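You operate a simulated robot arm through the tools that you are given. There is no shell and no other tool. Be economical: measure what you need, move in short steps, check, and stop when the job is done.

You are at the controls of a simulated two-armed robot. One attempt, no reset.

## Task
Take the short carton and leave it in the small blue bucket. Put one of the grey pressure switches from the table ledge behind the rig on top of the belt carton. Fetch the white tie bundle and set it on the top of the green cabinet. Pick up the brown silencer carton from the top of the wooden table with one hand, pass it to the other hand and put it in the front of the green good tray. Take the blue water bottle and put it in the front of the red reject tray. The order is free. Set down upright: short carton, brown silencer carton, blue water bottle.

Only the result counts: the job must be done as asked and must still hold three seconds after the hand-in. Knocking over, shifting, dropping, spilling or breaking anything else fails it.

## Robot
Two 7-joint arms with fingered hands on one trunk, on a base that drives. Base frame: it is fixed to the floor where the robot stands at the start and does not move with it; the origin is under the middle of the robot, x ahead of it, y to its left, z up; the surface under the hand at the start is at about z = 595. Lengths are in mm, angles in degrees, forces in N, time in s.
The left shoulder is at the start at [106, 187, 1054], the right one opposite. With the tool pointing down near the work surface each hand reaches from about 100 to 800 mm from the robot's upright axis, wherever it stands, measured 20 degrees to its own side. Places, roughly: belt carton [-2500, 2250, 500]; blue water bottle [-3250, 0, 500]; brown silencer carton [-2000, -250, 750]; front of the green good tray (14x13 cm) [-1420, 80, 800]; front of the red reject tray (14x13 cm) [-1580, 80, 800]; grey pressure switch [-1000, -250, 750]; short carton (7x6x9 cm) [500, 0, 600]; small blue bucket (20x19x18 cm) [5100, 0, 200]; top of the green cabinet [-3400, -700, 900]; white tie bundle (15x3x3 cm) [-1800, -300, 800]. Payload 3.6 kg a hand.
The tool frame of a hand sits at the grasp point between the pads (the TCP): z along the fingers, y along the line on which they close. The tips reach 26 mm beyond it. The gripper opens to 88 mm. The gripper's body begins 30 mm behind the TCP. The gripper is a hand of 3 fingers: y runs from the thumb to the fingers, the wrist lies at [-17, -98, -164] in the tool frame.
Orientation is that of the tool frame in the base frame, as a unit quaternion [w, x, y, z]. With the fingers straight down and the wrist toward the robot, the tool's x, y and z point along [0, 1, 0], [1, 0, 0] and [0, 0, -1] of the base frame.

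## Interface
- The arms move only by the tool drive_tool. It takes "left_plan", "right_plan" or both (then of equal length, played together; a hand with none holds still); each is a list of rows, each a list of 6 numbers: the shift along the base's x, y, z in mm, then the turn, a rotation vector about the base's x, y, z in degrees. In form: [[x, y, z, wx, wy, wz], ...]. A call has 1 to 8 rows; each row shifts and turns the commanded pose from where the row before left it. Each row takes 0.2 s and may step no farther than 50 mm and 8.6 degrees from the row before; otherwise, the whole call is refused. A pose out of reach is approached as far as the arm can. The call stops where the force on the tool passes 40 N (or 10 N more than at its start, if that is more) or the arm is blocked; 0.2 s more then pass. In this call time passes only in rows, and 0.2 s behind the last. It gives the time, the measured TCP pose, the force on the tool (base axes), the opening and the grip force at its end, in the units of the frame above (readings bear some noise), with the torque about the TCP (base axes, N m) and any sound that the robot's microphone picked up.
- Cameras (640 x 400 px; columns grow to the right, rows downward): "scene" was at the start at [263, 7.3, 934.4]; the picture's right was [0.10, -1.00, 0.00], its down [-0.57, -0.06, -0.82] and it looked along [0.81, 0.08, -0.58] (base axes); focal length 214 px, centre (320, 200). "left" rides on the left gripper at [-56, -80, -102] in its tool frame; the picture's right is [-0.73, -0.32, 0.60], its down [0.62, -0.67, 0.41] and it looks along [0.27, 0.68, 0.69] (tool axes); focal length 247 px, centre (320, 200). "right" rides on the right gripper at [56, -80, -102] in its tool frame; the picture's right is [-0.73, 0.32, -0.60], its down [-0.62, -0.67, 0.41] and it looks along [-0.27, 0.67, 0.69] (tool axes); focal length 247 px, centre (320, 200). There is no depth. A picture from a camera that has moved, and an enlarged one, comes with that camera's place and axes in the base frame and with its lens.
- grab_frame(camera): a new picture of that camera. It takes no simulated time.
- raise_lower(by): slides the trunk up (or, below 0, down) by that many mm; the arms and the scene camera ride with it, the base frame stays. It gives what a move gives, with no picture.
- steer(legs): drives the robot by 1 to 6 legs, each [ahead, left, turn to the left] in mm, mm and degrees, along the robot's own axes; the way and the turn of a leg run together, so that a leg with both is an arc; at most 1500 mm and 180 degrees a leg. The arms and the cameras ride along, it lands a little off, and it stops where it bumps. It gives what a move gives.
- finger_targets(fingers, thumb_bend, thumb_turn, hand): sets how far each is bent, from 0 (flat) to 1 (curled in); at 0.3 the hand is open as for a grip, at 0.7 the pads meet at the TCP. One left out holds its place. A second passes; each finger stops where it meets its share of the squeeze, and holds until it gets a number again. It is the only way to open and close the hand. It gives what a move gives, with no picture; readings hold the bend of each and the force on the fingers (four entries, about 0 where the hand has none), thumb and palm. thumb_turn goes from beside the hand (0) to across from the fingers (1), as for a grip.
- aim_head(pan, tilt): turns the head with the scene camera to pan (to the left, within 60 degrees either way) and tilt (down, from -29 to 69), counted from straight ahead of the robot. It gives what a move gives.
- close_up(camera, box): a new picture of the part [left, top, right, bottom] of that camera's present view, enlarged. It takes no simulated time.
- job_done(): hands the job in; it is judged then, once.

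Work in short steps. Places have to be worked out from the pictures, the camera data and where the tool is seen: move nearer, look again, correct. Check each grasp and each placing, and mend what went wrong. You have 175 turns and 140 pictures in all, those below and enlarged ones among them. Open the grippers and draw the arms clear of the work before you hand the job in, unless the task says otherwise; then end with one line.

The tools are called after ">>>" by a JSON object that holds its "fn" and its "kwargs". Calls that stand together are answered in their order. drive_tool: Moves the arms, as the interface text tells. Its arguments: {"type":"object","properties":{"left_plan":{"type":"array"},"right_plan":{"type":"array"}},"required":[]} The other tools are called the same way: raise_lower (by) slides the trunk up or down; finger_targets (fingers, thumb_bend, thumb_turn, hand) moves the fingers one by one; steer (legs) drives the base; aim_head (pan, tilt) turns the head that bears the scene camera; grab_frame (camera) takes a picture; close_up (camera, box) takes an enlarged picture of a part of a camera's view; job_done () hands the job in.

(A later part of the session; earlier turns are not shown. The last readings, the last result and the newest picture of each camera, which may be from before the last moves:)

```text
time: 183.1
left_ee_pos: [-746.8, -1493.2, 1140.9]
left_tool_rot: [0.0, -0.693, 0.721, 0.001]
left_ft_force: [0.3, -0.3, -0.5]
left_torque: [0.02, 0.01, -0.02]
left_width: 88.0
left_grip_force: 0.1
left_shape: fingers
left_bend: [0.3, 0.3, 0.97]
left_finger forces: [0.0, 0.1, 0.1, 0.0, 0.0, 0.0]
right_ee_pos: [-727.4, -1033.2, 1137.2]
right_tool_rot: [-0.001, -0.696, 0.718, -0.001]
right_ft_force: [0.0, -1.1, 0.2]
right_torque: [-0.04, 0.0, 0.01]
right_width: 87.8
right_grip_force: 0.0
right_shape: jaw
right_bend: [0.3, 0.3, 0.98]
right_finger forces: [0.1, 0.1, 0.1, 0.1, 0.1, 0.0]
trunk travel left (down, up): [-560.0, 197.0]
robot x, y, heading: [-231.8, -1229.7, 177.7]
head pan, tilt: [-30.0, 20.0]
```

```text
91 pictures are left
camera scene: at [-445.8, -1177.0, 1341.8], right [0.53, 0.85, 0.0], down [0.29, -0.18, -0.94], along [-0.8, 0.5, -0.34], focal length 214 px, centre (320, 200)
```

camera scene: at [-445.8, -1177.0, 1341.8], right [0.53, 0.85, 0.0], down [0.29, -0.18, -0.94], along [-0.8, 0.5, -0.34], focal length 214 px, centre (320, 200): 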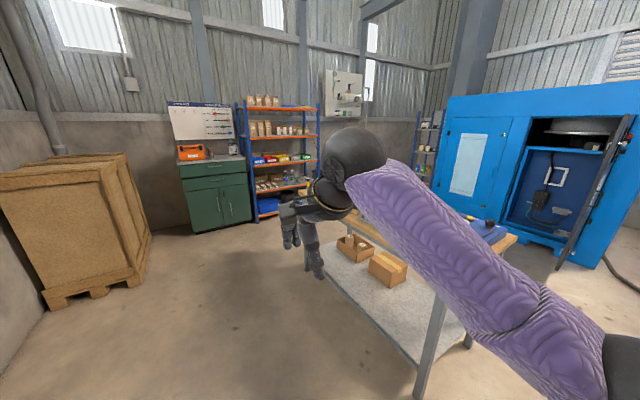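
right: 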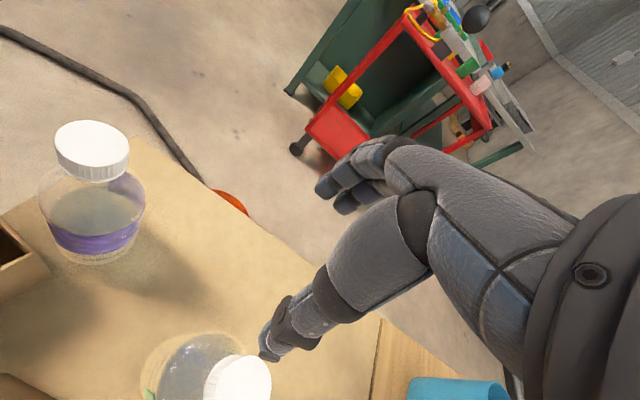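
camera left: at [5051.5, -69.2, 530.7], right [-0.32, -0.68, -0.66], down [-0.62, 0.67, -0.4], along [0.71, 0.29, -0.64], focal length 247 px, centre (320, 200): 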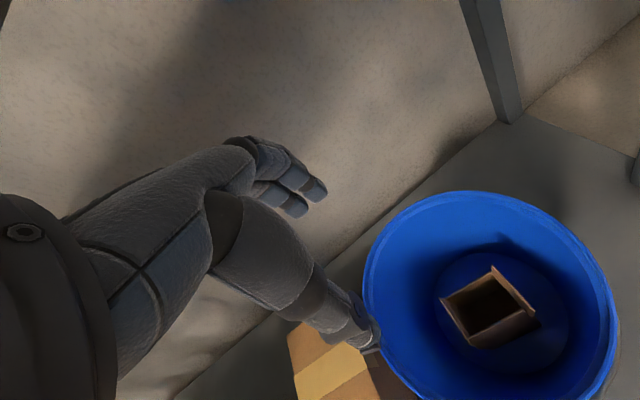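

Clear floor behind. I drive on and turn to face the bench's rear.

>>> {"fn": "steer", "kwargs": {"legs": [[1050, 0, 0], [0, 0, -88]]}}

>>> {"fn": "aim_head", "kwargs": {"pan": 0, "tilt": 38}}

>>> {"fn": "grab_frame", "kwargs": {"camera": "scene"}}

```text
time: 192.1
left_ee_pos: [-1534.0, -679.2, 1141.7]
left_tool_rot: [0.0, 0.005, 1.0, 0.001]
left_ft_force: [0.3, 0.1, 0.0]
left_torque: [0.03, -0.01, 0.0]
left_width: 88.1
left_grip_force: 0.0
left_shape: fingers
left_bend: [0.3, 0.3, 0.97]
left_finger forces: [0.1, 0.1, 0.1, 0.0, 0.0, 0.0]
right_ee_pos: [-1072.9, -682.5, 1137.2]
right_tool_rot: [-0.002, 0.0, 1.0, 0.0]
right_ft_force: [0.5, 0.3, -0.5]
right_torque: [0.04, 0.0, -0.02]
right_width: 87.7
right_grip_force: 0.0
right_shape: jaw
right_bend: [0.3, 0.3, 0.98]
right_finger forces: [0.1, 0.0, 0.0, 0.1, 0.0, 0.0]
trunk travel left (down, up): [-560.0, 197.0]
robot x, y, heading: [-1252.4, -1183.5, 89.7]
head pan, tilt: [-30.0, 20.0]
```

```text
time: 193.1
left_ee_pos: [-1533.0, -678.9, 1140.3]
left_tool_rot: [-0.001, 0.005, 1.0, 0.001]
left_ft_force: [-0.3, -0.7, -0.5]
left_torque: [0.03, 0.03, 0.02]
left_width: 88.3
left_grip_force: 0.1
left_shape: fingers
left_bend: [0.3, 0.3, 0.97]
left_finger forces: [0.0, 0.0, 0.0, 0.0, 0.1, 0.0]
right_ee_pos: [-1073.0, -683.0, 1137.5]
right_tool_rot: [-0.002, -0.002, 1.0, 0.0]
right_ft_force: [-0.7, -0.2, -0.4]
right_torque: [0.0, -0.02, -0.01]
right_width: 87.9
right_grip_force: 0.1
right_shape: jaw
right_bend: [0.3, 0.3, 0.98]
right_finger forces: [0.0, 0.0, 0.1, 0.0, 0.0, 0.0]
trunk travel left (down, up): [-560.0, 197.0]
robot x, y, heading: [-1254.3, -1182.3, 89.9]
head pan, tilt: [0.0, 38.0]
```

```text
90 pictures are left
camera scene: at [-1254.2, -965.5, 1313.5], right [1.0, 0.0, 0.0], down [0.0, -0.62, -0.79], along [0.0, 0.79, -0.62], focal length 214 px, centre (320, 200)
```

scene: 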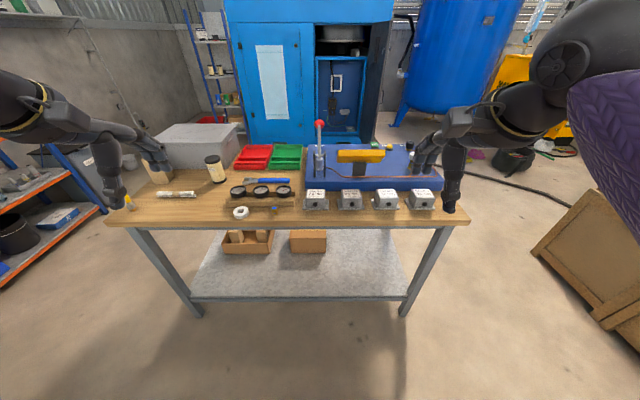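

>>> {"fn": "close_up", "kwargs": {"camera": "scene", "box": [120, 140, 320, 230]}}

>>> {"fn": "close_up", "kwargs": {"camera": "scene", "box": [290, 140, 470, 230]}}

```text
3.20 times, centred on (220, 185) of scene
camera zoom: at [-1254.2, -965.5, 1313.5], right [1.0, 0.0, 0.0], down [0.0, -0.62, -0.79], along [0.0, 0.79, -0.62], focal length 686 px, centre (640, 248)
```

zoom: 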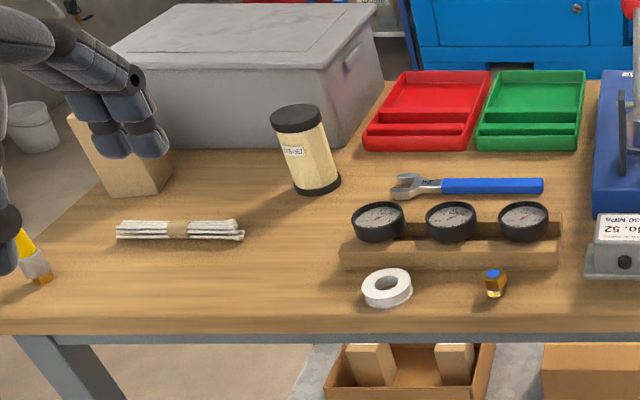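

```text
3.56 times, centred on (380, 185) of scene
camera zoom: at [-1254.2, -965.5, 1313.5], right [1.0, 0.0, 0.0], down [0.0, -0.62, -0.79], along [0.0, 0.79, -0.62], focal length 763 px, centre (107, 253)
```

zoom: 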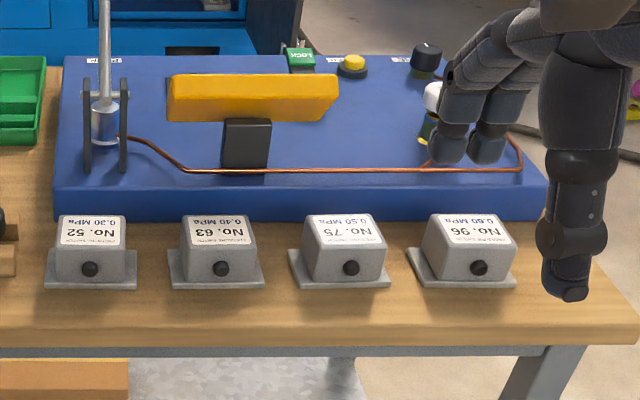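

Four switches stand at the rear edge (No. 75 at about (-982,-272), ~67 mm deep, 50 high); ties at (-1867,-228); brown carton near (-1990,-90). I approach so the right hand is above No. 75.

>>> {"fn": "steer", "kwargs": {"legs": [[0, -92, 0], [350, 0, 0]]}}

>>> {"fn": "raise_lower", "kwargs": {"by": -200}}

>>> {"fn": "grab_frame", "kwargs": {"camera": "right"}}

```text
time: 196.1
left_ee_pos: [-1441.4, -327.8, 1139.6]
left_tool_rot: [0.0, 0.003, 1.0, 0.0]
left_ft_force: [0.4, -0.8, -0.6]
left_torque: [0.0, -0.01, 0.01]
left_width: 88.1
left_grip_force: 0.0
left_shape: fingers
left_bend: [0.3, 0.3, 0.97]
left_finger forces: [0.0, 0.0, 0.1, 0.0, 0.1, 0.0]
right_ee_pos: [-980.4, -331.6, 1136.3]
right_tool_rot: [-0.002, -0.002, 1.0, -0.001]
right_ft_force: [-0.8, -0.2, -0.6]
right_torque: [-0.02, 0.02, -0.01]
right_width: 87.8
right_grip_force: 0.1
right_shape: jaw
right_bend: [0.3, 0.3, 0.98]
right_finger forces: [0.0, 0.0, 0.0, 0.0, 0.0, 0.0]
trunk travel left (down, up): [-560.0, 197.0]
robot x, y, heading: [-1160.5, -830.0, 90.1]
head pan, tilt: [0.0, 38.0]
```

```text
time: 198.2
left_ee_pos: [-1440.7, -329.5, 941.4]
left_tool_rot: [0.001, 0.004, 1.0, 0.001]
left_ft_force: [0.7, 0.3, -0.7]
left_torque: [0.0, 0.01, -0.03]
left_width: 88.0
left_grip_force: 0.1
left_shape: fingers
left_bend: [0.3, 0.3, 0.97]
left_finger forces: [0.0, 0.1, 0.0, 0.0, 0.0, 0.1]
right_ee_pos: [-980.4, -332.4, 935.3]
right_tool_rot: [-0.002, -0.001, 1.0, 0.0]
right_ft_force: [-0.5, 0.1, 0.0]
right_torque: [0.01, -0.04, 0.02]
right_width: 87.8
right_grip_force: 0.1
right_shape: jaw
right_bend: [0.3, 0.3, 0.98]
right_finger forces: [0.0, 0.0, 0.0, 0.0, 0.1, 0.0]
trunk travel left (down, up): [-360.0, 397.0]
robot x, y, heading: [-1163.5, -836.9, 89.8]
head pan, tilt: [0.0, 38.0]
```

```text
87 pictures are left
camera right: at [-1037.6, -414.2, 1039.4], right [0.74, 0.32, 0.6], down [0.62, -0.66, -0.41], along [0.26, 0.68, -0.69], focal length 247 px, centre (320, 200)
```

right: 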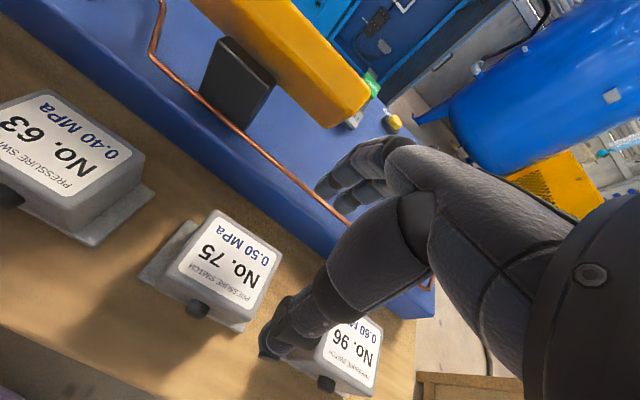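

Triangulation shows the bench top is higher (z≈795; switch tops ≈843). I enlarge the right view to locate No. 75 precisely.

>>> {"fn": "close_up", "kwargs": {"camera": "right", "box": [110, 180, 310, 360]}}

```text
2.22 times, centred on (210, 270) of right
camera zoom: at [-1037.6, -414.2, 1039.4], right [0.74, 0.32, 0.6], down [0.62, -0.66, -0.41], along [0.26, 0.68, -0.69], focal length 549 px, centre (564, 44)
```

zoom: 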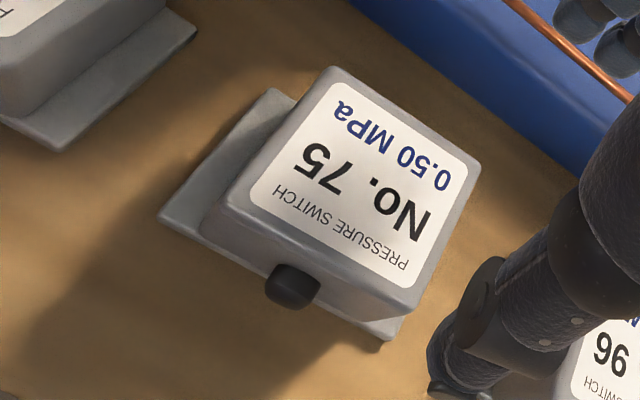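

Top face spans about 67x57 centred at (-1007,-335), with a knob on the near side, so I'll grip across x. I turn the right hand +90° about z while shifting above it.

>>> {"fn": "drive_tool", "kwargs": {"right_plan": [[-4, 0, 0, 0, 0, 8.5], [-4, -1, 0, 0, 0, 8.5], [-4, 0, 0, 0, 0, 8.5], [-4, -1, 0, 0, 0, 8.5], [-4, 0, 0, 0, 0, 8.5], [-4, -1, 0, 0, 0, 8.5], [-3, 0, 0, 0, 0, 8.5], [0, 0, 0, 0, 0, 8.5]]}}

>>> {"fn": "drive_tool", "kwargs": {"right_plan": [[0, 0, 0, 0, 0, 7.5], [0, 0, 0, 0, 0, 7.5], [0, 0, 0, 0, 0, 7]]}}

>>> {"fn": "grab_frame", "kwargs": {"camera": "right"}}

```text
time: 200.0
left_ee_pos: [-1442.7, -327.9, 940.6]
left_tool_rot: [0.0, 0.003, 1.0, 0.001]
left_ft_force: [-0.1, 0.0, 0.1]
left_torque: [-0.01, 0.04, 0.03]
left_width: 87.9
left_grip_force: 0.1
left_shape: fingers
left_bend: [0.3, 0.3, 0.97]
left_finger forces: [0.1, 0.0, 0.0, 0.0, 0.0, 0.0]
right_ee_pos: [-1008.0, -335.9, 936.8]
right_tool_rot: [-0.003, -0.561, 0.828, -0.002]
right_ft_force: [-0.5, 0.4, -0.1]
right_torque: [0.0, 0.0, 0.0]
right_width: 87.6
right_grip_force: 0.2
right_shape: jaw
right_bend: [0.3, 0.3, 0.98]
right_finger forces: [0.0, 0.0, 0.0, 0.1, 0.0, 0.0]
trunk travel left (down, up): [-360.0, 397.0]
robot x, y, heading: [-1163.3, -837.0, 90.0]
head pan, tilt: [0.0, 38.0]
```

```text
time: 200.8
left_ee_pos: [-1441.0, -328.3, 940.2]
left_tool_rot: [0.0, 0.004, 1.0, 0.001]
left_ft_force: [0.2, 0.1, -0.3]
left_torque: [0.02, 0.01, -0.01]
left_width: 88.1
left_grip_force: 0.0
left_shape: fingers
left_bend: [0.3, 0.3, 0.97]
left_finger forces: [0.0, 0.0, 0.0, 0.1, 0.0, 0.0]
right_ee_pos: [-1008.3, -335.8, 935.8]
right_tool_rot: [0.001, 0.709, -0.705, 0.002]
right_ft_force: [-0.6, 0.2, 0.1]
right_torque: [-0.01, 0.02, 0.0]
right_width: 87.7
right_grip_force: 0.1
right_shape: jaw
right_bend: [0.3, 0.3, 0.98]
right_finger forces: [0.0, 0.0, 0.0, 0.0, 0.0, 0.1]
trunk travel left (down, up): [-360.0, 397.0]
robot x, y, heading: [-1161.5, -834.5, 89.9]
head pan, tilt: [0.0, 38.0]
```

```text
85 pictures are left
camera right: at [-929.1, -391.8, 1038.7], right [-0.32, 0.74, 0.6], down [0.66, 0.63, -0.41], along [-0.68, 0.26, -0.69], focal length 247 px, centre (320, 200)
```

right: 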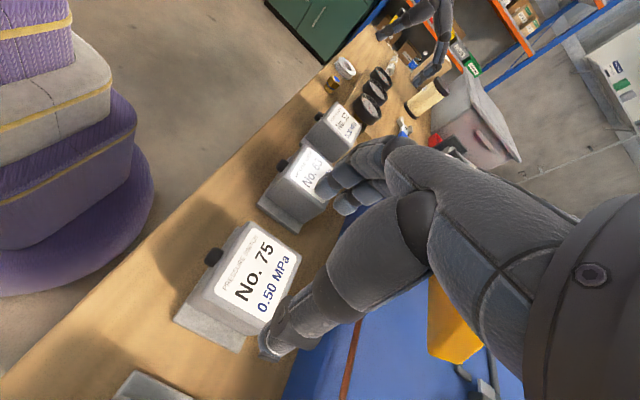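

Aligned. I descend to z≈850 and check.

>>> {"fn": "drive_tool", "kwargs": {"right_plan": [[-2, 0, -40, 0, 0, 0], [0, 0, -30, 0, 0, 0], [0, 0, -16, 0, 0, 0]]}}

>>> {"fn": "grab_frame", "kwargs": {"camera": "right"}}

>>> {"fn": "close_up", "kwargs": {"camera": "scene", "box": [280, 150, 520, 290]}}

```text
time: 201.6
left_ee_pos: [-1441.2, -328.4, 942.2]
left_tool_rot: [0.0, 0.004, 1.0, 0.001]
left_ft_force: [-0.4, 0.0, 0.4]
left_torque: [0.03, 0.02, 0.0]
left_width: 87.9
left_grip_force: 0.1
left_shape: fingers
left_bend: [0.3, 0.3, 0.97]
left_finger forces: [0.0, 0.0, 0.0, 0.1, 0.1, 0.0]
right_ee_pos: [-1008.9, -335.7, 852.1]
right_tool_rot: [0.002, 0.708, -0.706, 0.001]
right_ft_force: [1.3, -0.2, 2.4]
right_torque: [-0.02, -0.08, 0.01]
right_width: 88.0
right_grip_force: 0.0
right_shape: jaw
right_bend: [0.3, 0.29, 0.98]
right_finger forces: [0.1, 0.0, 0.0, 0.0, 2.0, 0.0]
trunk travel left (down, up): [-360.0, 397.0]
robot x, y, heading: [-1162.5, -832.6, 89.7]
head pan, tilt: [0.0, 38.0]
```

```text
84 pictures are left
camera right: at [-930.4, -393.9, 953.9], right [-0.32, 0.74, 0.6], down [0.66, 0.62, -0.41], along [-0.68, 0.26, -0.69], focal length 247 px, centre (320, 200)
```

right: 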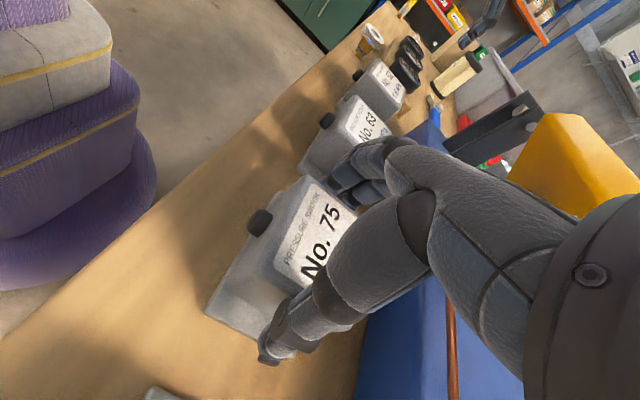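

```text
2.67 times, centred on (400, 220) of scene
camera zoom: at [-1161.8, -598.7, 1104.2], right [1.0, 0.0, 0.0], down [0.0, -0.62, -0.79], along [0.0, 0.79, -0.62], focal length 572 px, centre (107, 147)
```

zoom: 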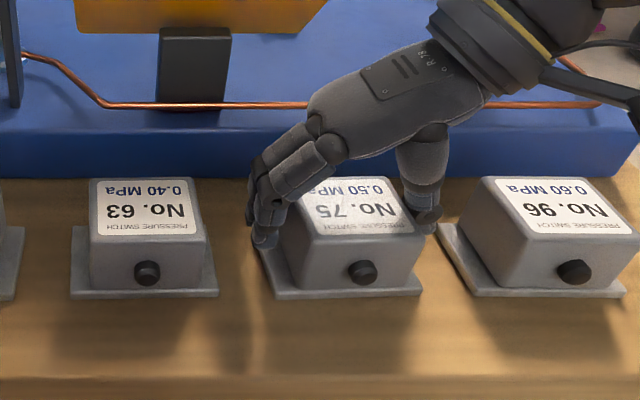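

Thumb lightly touches the +x side. I lift 10 mm, shift +8 in x, and go down again.

>>> {"fn": "drive_tool", "kwargs": {"right_plan": [[2, 0, 12, 0, 0, 0], [7, 0, 0, 0, 0, 0], [0, 0, -14, 0, 0, 0], [0, 0, -12, 0, 0, 0]]}}

>>> {"fn": "close_up", "kwargs": {"camera": "scene", "box": [340, 190, 460, 270]}}

```text
time: 202.6
left_ee_pos: [-1441.7, -327.9, 941.3]
left_tool_rot: [0.0, 0.003, 1.0, 0.001]
left_ft_force: [0.8, 0.2, 0.0]
left_torque: [0.02, 0.01, 0.01]
left_width: 88.1
left_grip_force: 0.0
left_shape: fingers
left_bend: [0.3, 0.3, 0.97]
left_finger forces: [0.0, 0.0, 0.0, 0.0, 0.1, 0.0]
right_ee_pos: [-1001.1, -336.4, 835.9]
right_tool_rot: [0.002, 0.708, -0.706, 0.002]
right_ft_force: [-0.6, 0.3, 0.1]
right_torque: [0.02, 0.01, -0.03]
right_width: 87.9
right_grip_force: 0.0
right_shape: jaw
right_bend: [0.3, 0.3, 0.98]
right_finger forces: [0.0, 0.0, 0.0, 0.0, 0.0, 0.0]
trunk travel left (down, up): [-360.0, 397.0]
robot x, y, heading: [-1160.3, -832.6, 89.8]
head pan, tilt: [0.0, 38.0]
```

```text
5.00 times, centred on (400, 230) of scene
camera zoom: at [-1161.9, -598.6, 1104.1], right [1.0, 0.0, 0.0], down [0.0, -0.62, -0.79], along [0.0, 0.79, -0.62], focal length 1072 px, centre (-80, 50)
```

zoom: 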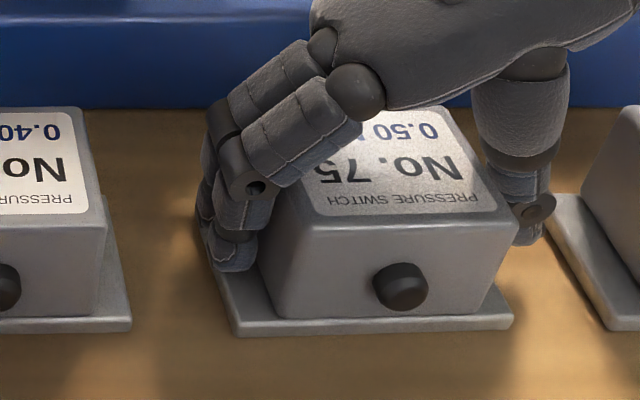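

Fingers straddle the block cleanly. I close the right hand.

>>> {"fn": "finger_targets", "kwargs": {"hand": "right", "fingers": 0.55, "thumb_bend": 0.55}}

>>> {"fn": "drive_tool", "kwargs": {"right_plan": [[0, 0, 10, 0, 0, 0], [0, 0, 20, 0, 0, 0], [0, 0, 35, 0, 0, 0], [0, 0, 45, 0, 0, 0]]}}

>>> {"fn": "grab_frame", "kwargs": {"camera": "scene"}}

```text
time: 203.6
left_ee_pos: [-1441.9, -329.6, 940.8]
left_tool_rot: [0.0, 0.004, 1.0, 0.001]
left_ft_force: [-0.4, 0.6, 0.0]
left_torque: [0.0, -0.03, -0.04]
left_width: 88.1
left_grip_force: 0.0
left_shape: fingers
left_bend: [0.3, 0.3, 0.97]
left_finger forces: [0.0, 0.1, 0.0, 0.1, 0.0, 0.1]
right_ee_pos: [-1003.1, -336.1, 837.6]
right_tool_rot: [0.002, 0.708, -0.706, 0.001]
right_ft_force: [-4.8, 0.8, 6.2]
right_torque: [0.04, 0.67, 0.05]
right_width: 69.0
right_grip_force: 28.0
right_shape: fingers
right_bend: [0.39, 0.49, 0.96]
right_finger forces: [13.8, 16.5, 0.1, 0.0, 26.6, 0.1]
trunk travel left (down, up): [-360.0, 397.0]
robot x, y, heading: [-1163.3, -831.5, 89.9]
head pan, tilt: [0.0, 38.0]
```

```text
time: 204.6
left_ee_pos: [-1440.9, -329.4, 940.4]
left_tool_rot: [0.001, 0.003, 1.0, 0.0]
left_ft_force: [0.5, -0.1, 0.5]
left_torque: [-0.01, 0.03, 0.0]
left_width: 88.0
left_grip_force: 0.1
left_shape: fingers
left_bend: [0.3, 0.3, 0.97]
left_finger forces: [0.0, 0.0, 0.1, 0.0, 0.0, 0.1]
right_ee_pos: [-1002.5, -337.2, 945.9]
right_tool_rot: [0.002, 0.708, -0.706, 0.002]
right_ft_force: [0.1, -0.3, -3.3]
right_torque: [0.0, -0.02, -0.02]
right_width: 68.3
right_grip_force: 27.5
right_shape: fingers
right_bend: [0.41, 0.49, 0.96]
right_finger forces: [13.0, 14.5, 0.1, 0.0, 28.2, 0.1]
trunk travel left (down, up): [-360.0, 397.0]
robot x, y, heading: [-1158.6, -835.1, 90.3]
head pan, tilt: [0.0, 38.0]
```

```text
81 pictures are left
camera scene: at [-1162.0, -598.5, 1104.1], right [1.0, 0.0, 0.0], down [0.0, -0.62, -0.79], along [0.0, 0.79, -0.62], focal length 214 px, centre (320, 200)
```

scene: 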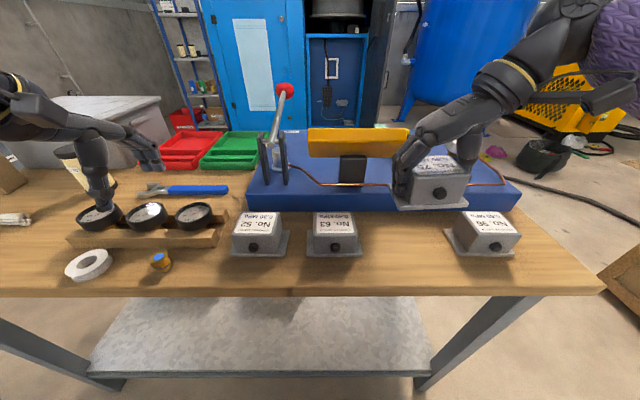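

Switch held securely (3.3 N weight). I back off, shift left to the tie bundle (about (-1817,-288)) and come in with the left hand.

>>> {"fn": "steer", "kwargs": {"legs": [[-150, 0, 0], [0, 378, 0], [150, 0, 0]]}}

>>> {"fn": "grab_frame", "kwargs": {"camera": "left"}}

>>> {"fn": "grab_frame", "kwargs": {"camera": "scene"}}

```text
time: 208.9
left_ee_pos: [-1817.8, -329.2, 939.3]
left_tool_rot: [0.0, 0.0, 1.0, 0.0]
left_ft_force: [0.4, -0.1, -0.5]
left_torque: [-0.02, 0.01, 0.0]
left_width: 88.0
left_grip_force: 0.0
left_shape: fingers
left_bend: [0.3, 0.3, 0.97]
left_finger forces: [0.0, 0.0, 0.1, 0.0, 0.1, 0.0]
right_ee_pos: [-1379.5, -335.3, 944.9]
right_tool_rot: [0.003, 0.71, -0.704, 0.002]
right_ft_force: [0.0, 0.9, -3.6]
right_torque: [-0.01, 0.0, 0.03]
right_width: 68.5
right_grip_force: 27.3
right_shape: fingers
right_bend: [0.41, 0.49, 0.96]
right_finger forces: [13.1, 14.4, 0.0, 0.0, 28.2, 0.0]
trunk travel left (down, up): [-360.0, 397.0]
robot x, y, heading: [-1534.8, -833.3, 89.9]
head pan, tilt: [0.0, 38.0]
```

```text
80 pictures are left
camera left: at [-1762.5, -410.3, 1041.8], right [0.73, -0.32, -0.6], down [-0.62, -0.66, -0.41], along [-0.27, 0.68, -0.69], focal length 247 px, centre (320, 200)
```

left: 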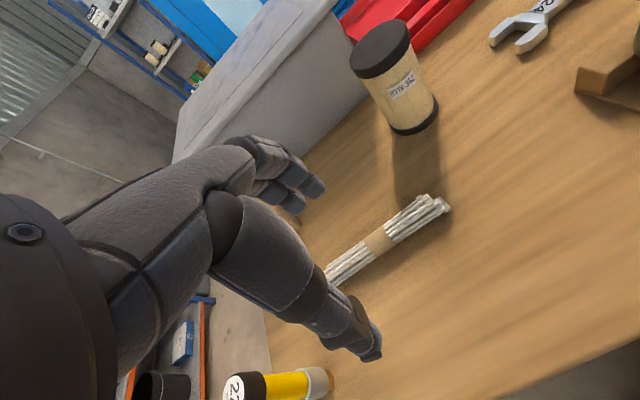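

```text
79 pictures are left
camera scene: at [-1536.4, -597.4, 1103.7], right [1.0, 0.0, 0.0], down [0.0, -0.62, -0.79], along [0.0, 0.79, -0.62], focal length 214 px, centre (320, 200)
```

scene: 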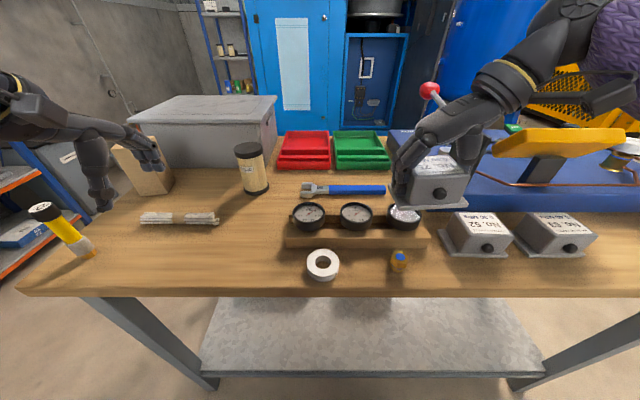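

Bundle centre is (-1815,-286), top about z 825. I move above it and descend to z≈840.

>>> {"fn": "drive_tool", "kwargs": {"left_plan": [[2, 43, -10, 0, 0, 0], [0, 0, -40, 0, 0, 0], [0, 0, -40, 0, 0, 0], [0, 0, -10, 0, 0, 0]]}}

>>> {"fn": "grab_frame", "kwargs": {"camera": "left"}}

>>> {"fn": "close_up", "kwargs": {"camera": "scene", "box": [60, 140, 260, 265]}}

```text
time: 209.9
left_ee_pos: [-1816.5, -287.2, 841.0]
left_tool_rot: [0.0, 0.001, 1.0, 0.002]
left_ft_force: [0.6, 0.0, 0.8]
left_torque: [0.0, -0.01, -0.01]
left_width: 88.1
left_grip_force: 0.1
left_shape: fingers
left_bend: [0.3, 0.3, 0.97]
left_finger forces: [0.1, 0.0, 0.1, 0.0, 0.1, 0.0]
right_ee_pos: [-1377.7, -337.3, 944.5]
right_tool_rot: [0.002, 0.71, -0.704, 0.002]
right_ft_force: [0.0, -0.1, -2.5]
right_torque: [0.01, -0.02, 0.01]
right_width: 68.3
right_grip_force: 28.0
right_shape: fingers
right_bend: [0.41, 0.49, 0.96]
right_finger forces: [13.0, 14.4, 0.0, 0.0, 28.1, 0.0]
trunk travel left (down, up): [-360.0, 397.0]
robot x, y, heading: [-1533.4, -833.8, 90.2]
head pan, tilt: [0.0, 38.0]
```

```text
78 pictures are left
camera left: at [-1761.0, -369.2, 942.0], right [0.73, -0.32, -0.6], down [-0.62, -0.66, -0.41], along [-0.27, 0.68, -0.69], focal length 247 px, centre (320, 200)
```

left: 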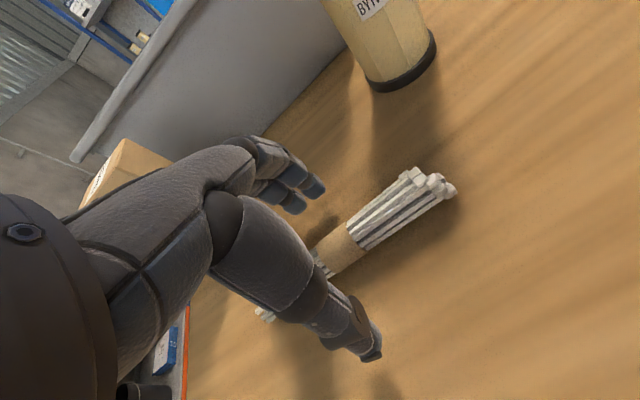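

```text
3.20 times, centred on (160, 202) of scene
camera zoom: at [-1536.5, -598.9, 1104.1], right [1.0, 0.0, 0.0], down [0.0, -0.62, -0.79], along [0.0, 0.79, -0.62], focal length 686 px, centre (832, 192)
```

zoom: 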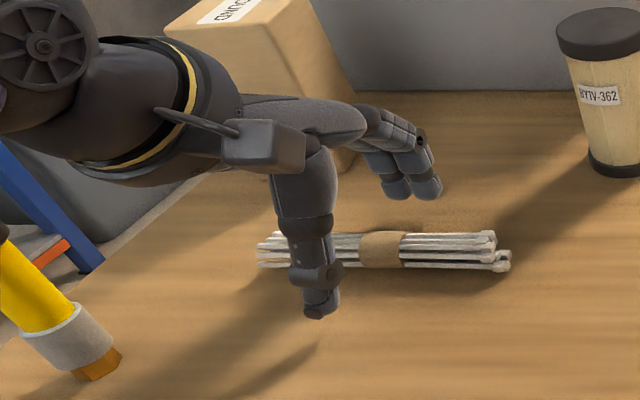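

The band lies right under the TCP. I lower to ≈825 and close.

>>> {"fn": "drive_tool", "kwargs": {"left_plan": [[0, 2, -10, 0, 0, 0], [0, 0, -6, 0, 0, 0]]}}

>>> {"fn": "finger_targets", "kwargs": {"hand": "left", "fingers": 0.65, "thumb_bend": 0.65}}

>>> {"fn": "close_up", "kwargs": {"camera": "scene", "box": [60, 140, 260, 265]}}

```text
time: 210.6
left_ee_pos: [-1816.8, -284.8, 824.2]
left_tool_rot: [0.0, 0.001, 1.0, 0.002]
left_ft_force: [-0.3, 0.4, 1.0]
left_torque: [0.08, 0.01, 0.0]
left_width: 88.2
left_grip_force: 0.7
left_shape: fingers
left_bend: [0.3, 0.3, 0.97]
left_finger forces: [0.6, 0.7, 0.0, 0.0, 0.0, 0.1]
right_ee_pos: [-1379.5, -336.7, 945.6]
right_tool_rot: [0.003, 0.71, -0.704, 0.002]
right_ft_force: [0.0, -0.6, -2.9]
right_torque: [0.0, -0.04, 0.0]
right_width: 68.7
right_grip_force: 27.7
right_shape: fingers
right_bend: [0.41, 0.49, 0.96]
right_finger forces: [13.1, 14.3, 0.0, 0.0, 28.2, 0.0]
trunk travel left (down, up): [-360.0, 397.0]
robot x, y, heading: [-1533.7, -832.4, 90.1]
head pan, tilt: [0.0, 38.0]
```

```text
time: 211.6
left_ee_pos: [-1815.8, -283.3, 828.7]
left_tool_rot: [0.001, 0.002, 1.0, 0.007]
left_ft_force: [-1.4, 7.9, 22.0]
left_torque: [0.65, 0.02, 0.02]
left_width: 21.5
left_grip_force: 13.6
left_shape: fingers
left_bend: [0.6, 0.62, 0.97]
left_finger forces: [13.4, 11.5, 0.1, 0.0, 3.1, 0.1]
right_ee_pos: [-1377.6, -337.8, 944.1]
right_tool_rot: [0.001, 0.71, -0.704, 0.001]
right_ft_force: [-0.3, -1.4, -2.6]
right_torque: [-0.01, 0.02, 0.02]
right_width: 68.6
right_grip_force: 27.3
right_shape: fingers
right_bend: [0.41, 0.49, 0.96]
right_finger forces: [13.0, 14.4, 0.1, 0.0, 28.0, 0.0]
trunk travel left (down, up): [-360.0, 397.0]
robot x, y, heading: [-1533.4, -833.3, 90.1]
head pan, tilt: [0.0, 38.0]
```

```text
3.20 times, centred on (160, 202) of scene
camera zoom: at [-1535.7, -599.6, 1104.4], right [1.0, 0.0, 0.0], down [0.0, -0.62, -0.79], along [0.0, 0.79, -0.62], focal length 686 px, centre (832, 192)
```

zoom: 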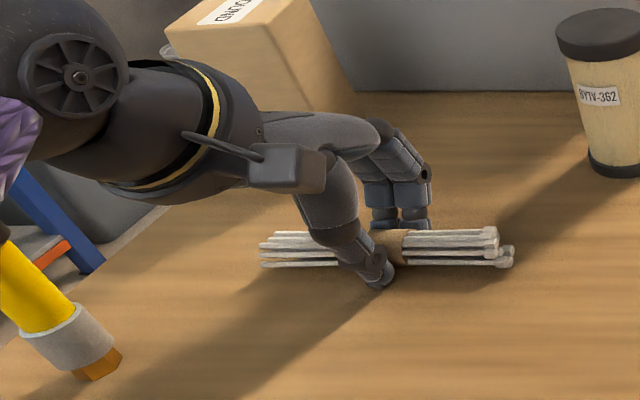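

Fingertips press on the table while closing; I raise 4 mm and tighten.

>>> {"fn": "drive_tool", "kwargs": {"left_plan": [[0, 0, 4, 0, 0, 0]]}}

>>> {"fn": "finger_targets", "kwargs": {"hand": "left", "fingers": 0.7, "thumb_bend": 0.7}}

>>> {"fn": "drive_tool", "kwargs": {"left_plan": [[0, 0, 10, 0, 0, 0], [0, 0, 20, 0, 0, 0], [0, 0, 40, 0, 0, 0], [0, 0, 40, 0, 0, 0]]}}

>>> {"fn": "grab_frame", "kwargs": {"camera": "scene"}}

```text
time: 211.9
left_ee_pos: [-1815.5, -286.0, 829.5]
left_tool_rot: [0.001, 0.0, 1.0, 0.002]
left_ft_force: [-0.6, 5.8, 13.8]
left_torque: [0.45, 0.01, 0.04]
left_width: 21.7
left_grip_force: 10.4
left_shape: fingers
left_bend: [0.6, 0.62, 0.97]
left_finger forces: [9.7, 7.8, 0.0, 0.1, 2.8, 0.0]
right_ee_pos: [-1378.2, -335.9, 945.3]
right_tool_rot: [0.002, 0.711, -0.704, 0.001]
right_ft_force: [-0.5, -0.2, -1.6]
right_torque: [-0.01, -0.02, -0.04]
right_width: 68.5
right_grip_force: 27.6
right_shape: fingers
right_bend: [0.41, 0.49, 0.96]
right_finger forces: [13.0, 14.4, 0.0, 0.0, 28.2, 0.0]
trunk travel left (down, up): [-360.0, 397.0]
robot x, y, heading: [-1536.6, -833.3, 90.2]
head pan, tilt: [0.0, 38.0]
```

```text
time: 212.9
left_ee_pos: [-1815.3, -285.3, 829.3]
left_tool_rot: [0.0, 0.002, 1.0, 0.001]
left_ft_force: [0.1, 3.8, 13.6]
left_torque: [0.37, -0.07, 0.02]
left_width: 20.5
left_grip_force: 14.6
left_shape: fingers
left_bend: [0.62, 0.63, 0.97]
left_finger forces: [12.5, 8.5, 0.1, 0.0, 8.0, 0.1]
right_ee_pos: [-1378.1, -337.3, 945.1]
right_tool_rot: [0.002, 0.711, -0.704, 0.002]
right_ft_force: [-0.4, -0.2, -3.5]
right_torque: [0.01, -0.01, -0.01]
right_width: 68.4
right_grip_force: 27.8
right_shape: fingers
right_bend: [0.41, 0.49, 0.96]
right_finger forces: [13.0, 14.4, 0.0, 0.0, 28.1, 0.0]
trunk travel left (down, up): [-360.0, 397.0]
robot x, y, heading: [-1534.9, -834.0, 90.1]
head pan, tilt: [0.0, 38.0]
```

```text
time: 213.9
left_ee_pos: [-1814.2, -285.9, 938.5]
left_tool_rot: [0.0, 0.001, 1.0, 0.0]
left_ft_force: [0.4, 0.7, 0.1]
left_torque: [0.0, 0.0, 0.04]
left_width: 20.3
left_grip_force: 8.6
left_shape: fingers
left_bend: [0.64, 0.62, 0.97]
left_finger forces: [6.2, 2.7, 0.1, 0.0, 8.9, 0.1]
right_ee_pos: [-1378.7, -335.9, 944.6]
right_tool_rot: [0.002, 0.71, -0.704, 0.003]
right_ft_force: [0.2, 0.2, -3.3]
right_torque: [0.03, -0.02, -0.03]
right_width: 68.4
right_grip_force: 28.1
right_shape: fingers
right_bend: [0.41, 0.49, 0.96]
right_finger forces: [12.9, 14.4, 0.1, 0.1, 28.1, 0.1]
trunk travel left (down, up): [-360.0, 397.0]
robot x, y, heading: [-1533.9, -833.9, 90.3]
head pan, tilt: [0.0, 38.0]
```

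```text
75 pictures are left
camera scene: at [-1536.4, -598.7, 1104.1], right [1.0, 0.0, 0.0], down [0.0, -0.62, -0.79], along [0.0, 0.79, -0.62], focal length 214 px, centre (320, 200)
```

scene: 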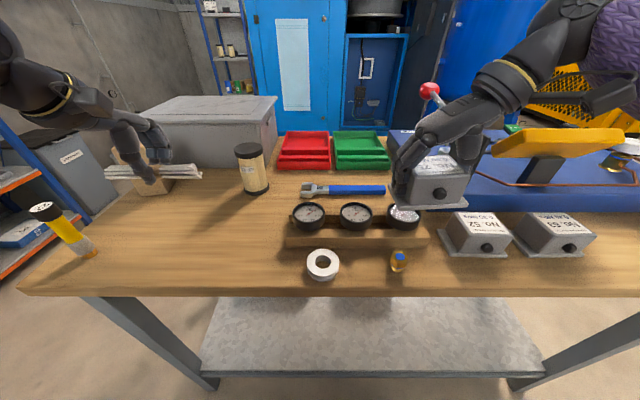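

Both held. I back off, raise the trunk and turn toward the green cabinet.

>>> {"fn": "steer", "kwargs": {"legs": [[-250, 0, 0], [0, 0, 90], [800, 0, 0]]}}

>>> {"fn": "raise_lower", "kwargs": {"by": 200}}

>>> {"fn": "aim_head", "kwargs": {"pan": -5, "tilt": 25}}

>>> {"fn": "grab_frame", "kwargs": {"camera": "scene"}}

```text
time: 223.6
left_ee_pos: [-2880.7, -1386.1, 935.1]
left_tool_rot: [0.0, 0.711, -0.703, 0.0]
left_ft_force: [0.1, 0.3, 0.1]
left_torque: [0.03, -0.01, 0.02]
left_width: 19.7
left_grip_force: 8.7
left_shape: fingers
left_bend: [0.64, 0.62, 0.97]
left_finger forces: [5.9, 2.6, 0.0, 0.1, 8.4, 0.0]
right_ee_pos: [-2836.3, -949.5, 944.4]
right_tool_rot: [0.001, 1.0, 0.01, 0.003]
right_ft_force: [0.2, -0.1, -2.8]
right_torque: [0.02, 0.02, -0.02]
right_width: 68.1
right_grip_force: 27.3
right_shape: fingers
right_bend: [0.41, 0.49, 0.96]
right_finger forces: [12.9, 13.9, 0.0, 0.1, 27.5, 0.0]
trunk travel left (down, up): [-360.0, 397.0]
robot x, y, heading: [-2334.5, -1097.4, -179.1]
head pan, tilt: [0.0, 38.0]
```

```text
time: 225.7
left_ee_pos: [-2881.0, -1384.3, 1136.8]
left_tool_rot: [0.0, 0.71, -0.704, 0.0]
left_ft_force: [-0.4, -0.3, -0.3]
left_torque: [-0.01, -0.02, 0.0]
left_width: 19.6
left_grip_force: 8.1
left_shape: fingers
left_bend: [0.64, 0.62, 0.97]
left_finger forces: [5.9, 2.6, 0.0, 0.0, 8.4, 0.0]
right_ee_pos: [-2836.7, -950.7, 1144.8]
right_tool_rot: [0.0, 1.0, 0.01, 0.002]
right_ft_force: [-0.1, 0.2, -2.5]
right_torque: [-0.01, 0.01, -0.02]
right_width: 68.2
right_grip_force: 26.5
right_shape: fingers
right_bend: [0.41, 0.49, 0.96]
right_finger forces: [12.8, 13.9, 0.1, 0.0, 27.5, 0.0]
trunk travel left (down, up): [-560.0, 197.0]
robot x, y, heading: [-2338.4, -1099.1, -179.1]
head pan, tilt: [0.0, 38.0]
```

```text
time: 226.5
left_ee_pos: [-2880.3, -1385.2, 1136.7]
left_tool_rot: [0.0, 0.711, -0.703, 0.0]
left_ft_force: [0.2, 0.2, -0.8]
left_torque: [0.0, -0.02, 0.02]
left_width: 19.9
left_grip_force: 8.1
left_shape: fingers
left_bend: [0.64, 0.62, 0.97]
left_finger forces: [5.8, 2.7, 0.0, 0.1, 8.4, 0.0]
right_ee_pos: [-2835.4, -949.6, 1144.8]
right_tool_rot: [0.0, 1.0, 0.01, 0.003]
right_ft_force: [-0.2, -0.2, -2.9]
right_torque: [0.01, -0.01, 0.02]
right_width: 68.2
right_grip_force: 26.9
right_shape: fingers
right_bend: [0.41, 0.49, 0.96]
right_finger forces: [12.8, 13.9, 0.0, 0.0, 27.5, 0.0]
trunk travel left (down, up): [-560.0, 197.0]
robot x, y, heading: [-2339.3, -1102.0, -179.1]
head pan, tilt: [-5.0, 25.0]
```

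```text
74 pictures are left
camera scene: at [-2563.7, -1096.6, 1333.6], right [0.07, 1.0, 0.0], down [0.42, -0.03, -0.91], along [-0.9, 0.07, -0.42], focal length 214 px, centre (320, 200)
```

scene: 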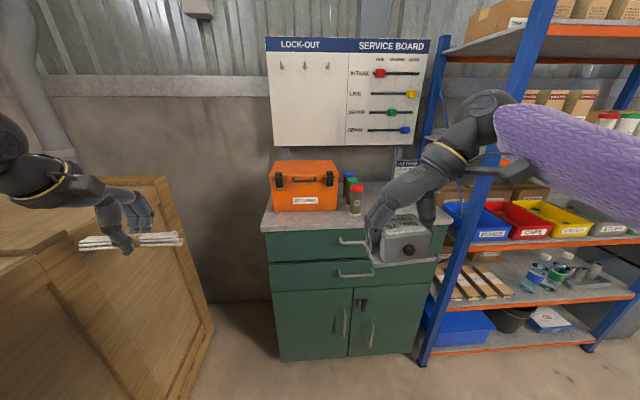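

Cabinet top (z≈900) is free right of the cans, about y -830…-490. I sidestep right, pull the right hand back and swing the left hand inward.

>>> {"fn": "steer", "kwargs": {"legs": [[0, -352, -1]]}}

>>> {"fn": "drive_tool", "kwargs": {"left_plan": [[-6, 30, 0, 0, 0, 0], [-6, 45, 0, 0, 0, 0], [-6, 49, 0, 0, 0, 0], [-6, 49, 0, 0, 0, 0], [-6, 49, 0, 0, 0, 0], [-6, 49, 0, 0, 0, 0], [-6, 49, 0, 0, 0, 0]], "right_plan": [[25, 20, 0, 0, 0, 0], [25, 20, 0, 0, 0, 0], [25, 20, 0, 0, 0, 0], [20, 0, 0, 0, 0, 0], [0, 0, 0, 0, 0, 0], [0, 0, 0, 0, 0, 0], [0, 0, 0, 0, 0, 0]]}}

>>> {"fn": "grab_frame", "kwargs": {"camera": "scene"}}

```text
time: 228.8
left_ee_pos: [-2888.3, -1018.1, 1136.2]
left_tool_rot: [0.0, -0.704, 0.711, 0.002]
left_ft_force: [0.5, 0.1, 0.8]
left_torque: [0.0, -0.01, 0.03]
left_width: 19.9
left_grip_force: 8.4
left_shape: fingers
left_bend: [0.64, 0.62, 0.97]
left_finger forces: [5.9, 2.7, 0.0, 0.0, 8.4, 0.0]
right_ee_pos: [-2835.3, -582.8, 1144.3]
right_tool_rot: [-0.001, 1.0, 0.001, 0.003]
right_ft_force: [-0.3, 0.3, -3.9]
right_torque: [-0.02, 0.0, 0.0]
right_width: 68.2
right_grip_force: 27.0
right_shape: fingers
right_bend: [0.41, 0.49, 0.96]
right_finger forces: [12.9, 13.9, 0.0, 0.0, 27.6, 0.1]
trunk travel left (down, up): [-560.0, 197.0]
robot x, y, heading: [-2339.4, -742.9, 179.8]
head pan, tilt: [-5.0, 25.0]
```

```text
time: 230.4
left_ee_pos: [-2930.6, -695.4, 1136.5]
left_tool_rot: [-0.002, -0.704, 0.71, -0.001]
left_ft_force: [0.7, 1.2, -0.3]
left_torque: [-0.03, 0.01, 0.01]
left_width: 19.7
left_grip_force: 8.6
left_shape: fingers
left_bend: [0.64, 0.62, 0.97]
left_finger forces: [5.8, 2.4, 0.0, 0.0, 8.4, 0.0]
right_ee_pos: [-2740.8, -523.4, 1143.9]
right_tool_rot: [0.001, 1.0, 0.0, 0.003]
right_ft_force: [-0.6, 0.3, -4.7]
right_torque: [0.01, 0.01, -0.01]
right_width: 68.0
right_grip_force: 27.3
right_shape: fingers
right_bend: [0.41, 0.49, 0.96]
right_finger forces: [12.8, 13.8, 0.0, 0.0, 27.5, 0.0]
trunk travel left (down, up): [-560.0, 197.0]
robot x, y, heading: [-2340.4, -743.7, 179.8]
head pan, tilt: [-5.0, 25.0]
```

```text
73 pictures are left
camera scene: at [-2565.6, -733.6, 1333.7], right [0.09, 1.0, 0.0], down [0.42, -0.04, -0.91], along [-0.9, 0.08, -0.42], focal length 214 px, centre (320, 200)
```

scene: 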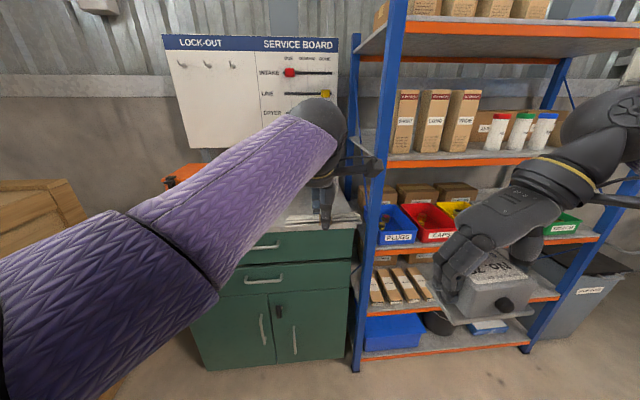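

I drive 350 ahead (right hand stays short of the shelf post) and look down.

>>> {"fn": "steer", "kwargs": {"legs": [[350, 0, 0]]}}

>>> {"fn": "aim_head", "kwargs": {"pan": 0, "tilt": 40}}

>>> {"fn": "grab_frame", "kwargs": {"camera": "left"}}

>>> {"fn": "grab_frame", "kwargs": {"camera": "scene"}}

```text
time: 232.6
left_ee_pos: [-3278.5, -697.6, 1135.7]
left_tool_rot: [-0.001, -0.705, 0.709, -0.001]
left_ft_force: [-0.4, 0.1, -0.6]
left_torque: [-0.02, 0.0, -0.02]
left_width: 19.9
left_grip_force: 8.5
left_shape: fingers
left_bend: [0.64, 0.62, 0.97]
left_finger forces: [5.8, 2.3, 0.1, 0.0, 8.3, 0.1]
right_ee_pos: [-3088.0, -525.6, 1143.9]
right_tool_rot: [-0.001, 1.0, 0.002, 0.003]
right_ft_force: [0.3, -0.2, -3.3]
right_torque: [0.05, -0.06, 0.0]
right_width: 68.3
right_grip_force: 26.8
right_shape: fingers
right_bend: [0.41, 0.49, 0.96]
right_finger forces: [12.9, 13.8, 0.1, 0.0, 27.4, 0.0]
trunk travel left (down, up): [-560.0, 197.0]
robot x, y, heading: [-2687.0, -739.4, -179.9]
head pan, tilt: [-5.0, 25.0]
```

```text
time: 233.4
left_ee_pos: [-3277.0, -697.3, 1136.6]
left_tool_rot: [-0.001, -0.706, 0.708, 0.0]
left_ft_force: [0.4, -0.5, -0.2]
left_torque: [-0.03, 0.0, 0.03]
left_width: 19.4
left_grip_force: 8.5
left_shape: fingers
left_bend: [0.64, 0.62, 0.97]
left_finger forces: [5.7, 2.4, 0.0, 0.1, 8.3, 0.0]
right_ee_pos: [-3086.9, -525.1, 1144.5]
right_tool_rot: [0.0, 1.0, 0.003, 0.003]
right_ft_force: [0.9, 0.2, -3.0]
right_torque: [-0.01, 0.0, -0.02]
right_width: 68.0
right_grip_force: 26.6
right_shape: fingers
right_bend: [0.41, 0.49, 0.96]
right_finger forces: [12.9, 13.7, 0.1, 0.0, 27.5, 0.0]
trunk travel left (down, up): [-560.0, 197.0]
robot x, y, heading: [-2687.3, -742.7, -180.1]
head pan, tilt: [0.0, 40.0]
```

```text
72 pictures are left
camera left: at [-3197.9, -642.7, 1238.2], right [0.32, 0.73, -0.6], down [0.66, -0.63, -0.41], along [-0.68, -0.27, -0.69], focal length 247 px, centre (320, 200)
```

left: 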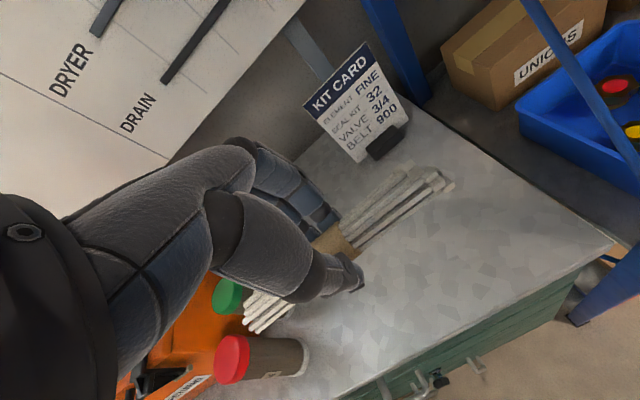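

```text
71 pictures are left
camera scene: at [-2905.2, -743.1, 1310.5], right [0.0, 1.0, 0.0], down [0.64, 0.0, -0.77], along [-0.77, 0.0, -0.64], focal length 214 px, centre (320, 200)
```

scene: 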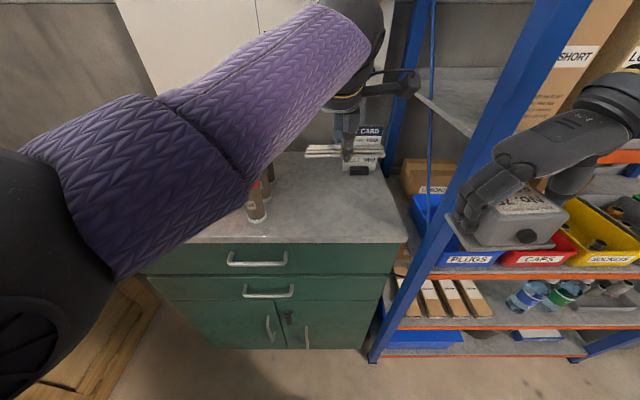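

Free top area is x -3250…-3500, y -880…-540, sign at the back. I extend the left hand to x≈-3360 and descend.

>>> {"fn": "drive_tool", "kwargs": {"left_plan": [[-42, 0, 0, 0, 0, 0], [-42, 0, 0, 0, 0, 0], [0, 0, -45, 0, 0, 0], [0, 0, -45, 0, 0, 0], [0, 0, -45, 0, 0, 0], [0, 0, -35, 0, 0, 0]]}}

>>> {"fn": "grab_frame", "kwargs": {"camera": "left"}}

```text
time: 234.8
left_ee_pos: [-3288.5, -721.7, 995.4]
left_tool_rot: [-0.001, -0.705, 0.709, 0.001]
left_ft_force: [0.0, -0.2, -0.2]
left_torque: [0.0, 0.02, 0.01]
left_width: 19.1
left_grip_force: 7.7
left_shape: fingers
left_bend: [0.65, 0.62, 0.97]
left_finger forces: [5.7, 2.3, 0.1, 0.0, 8.0, 0.0]
left hand out of reach, approached as far as the arm can: row 2, 3, 4, 5, 6
right_ee_pos: [-3088.3, -526.2, 1144.6]
right_tool_rot: [0.0, 1.0, 0.002, 0.002]
right_ft_force: [-0.1, 0.1, -3.3]
right_torque: [0.02, -0.01, 0.05]
right_width: 68.1
right_grip_force: 27.5
right_shape: fingers
right_bend: [0.41, 0.49, 0.96]
right_finger forces: [12.9, 13.8, 0.1, 0.0, 27.4, 0.0]
trunk travel left (down, up): [-560.0, 197.0]
robot x, y, heading: [-2687.9, -742.4, -180.1]
head pan, tilt: [0.0, 40.0]
```

```text
70 pictures are left
camera left: at [-3208.4, -666.9, 1096.4], right [0.32, 0.73, -0.6], down [0.66, -0.63, -0.41], along [-0.68, -0.26, -0.69], focal length 247 px, centre (320, 200)
```

left: 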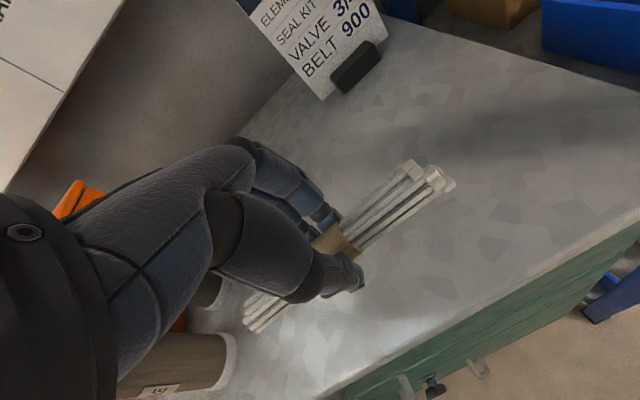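

The arm is at its limit; the trunk can do the lowering. I lower the trunk 50 and see.

>>> {"fn": "raise_lower", "kwargs": {"by": -50}}

>>> {"fn": "drive_tool", "kwargs": {"left_plan": [[-20, 10, 12, 0, 0, 0], [-10, 10, 0, 0, 0, 0]]}}

>>> {"fn": "grab_frame", "kwargs": {"camera": "left"}}

```text
time: 235.7
left_ee_pos: [-3288.3, -718.4, 947.4]
left_tool_rot: [-0.001, -0.704, 0.71, 0.005]
left_ft_force: [2.7, 2.3, 38.2]
left_torque: [0.19, -0.63, -0.03]
left_width: 19.2
left_grip_force: 25.5
left_shape: fingers
left_bend: [0.65, 0.63, 0.97]
left_finger forces: [8.9, 9.0, 0.0, 0.0, 32.4, 0.0]
right_ee_pos: [-3085.1, -525.8, 1095.7]
right_tool_rot: [0.0, 1.0, 0.003, 0.001]
right_ft_force: [0.2, -0.1, -3.2]
right_torque: [0.04, -0.02, 0.0]
right_width: 68.3
right_grip_force: 27.0
right_shape: fingers
right_bend: [0.41, 0.49, 0.96]
right_finger forces: [12.9, 13.8, 0.1, 0.0, 27.4, 0.0]
trunk travel left (down, up): [-510.0, 247.0]
robot x, y, heading: [-2685.5, -743.3, -180.1]
head pan, tilt: [0.0, 40.0]
```

```text
time: 236.3
left_ee_pos: [-3292.7, -718.2, 954.8]
left_tool_rot: [0.002, -0.707, 0.707, -0.004]
left_ft_force: [1.2, -0.2, 0.2]
left_torque: [-0.02, 0.0, -0.01]
left_width: 19.4
left_grip_force: 8.1
left_shape: fingers
left_bend: [0.65, 0.63, 0.97]
left_finger forces: [5.7, 2.3, 0.1, 0.1, 7.9, 0.0]
left hand out of reach, approached as far as the arm can: row 1, 2
right_ee_pos: [-3087.0, -525.1, 1093.4]
right_tool_rot: [0.001, 1.0, 0.003, 0.001]
right_ft_force: [0.0, 0.5, -3.7]
right_torque: [0.0, 0.04, -0.04]
right_width: 68.2
right_grip_force: 27.0
right_shape: fingers
right_bend: [0.41, 0.49, 0.96]
right_finger forces: [13.0, 13.8, 0.0, 0.0, 27.4, 0.0]
trunk travel left (down, up): [-510.0, 247.0]
robot x, y, heading: [-2687.0, -741.8, -179.7]
head pan, tilt: [0.0, 40.0]
```

```text
69 pictures are left
camera left: at [-3213.9, -662.7, 1056.9], right [0.32, 0.73, -0.6], down [0.67, -0.63, -0.4], along [-0.67, -0.27, -0.69], focal length 247 px, centre (320, 200)
```

left: 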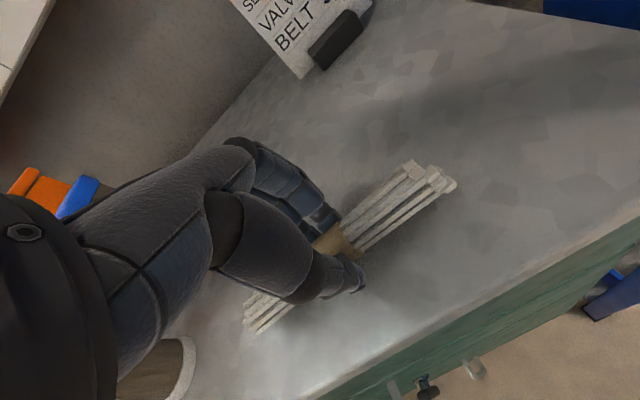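

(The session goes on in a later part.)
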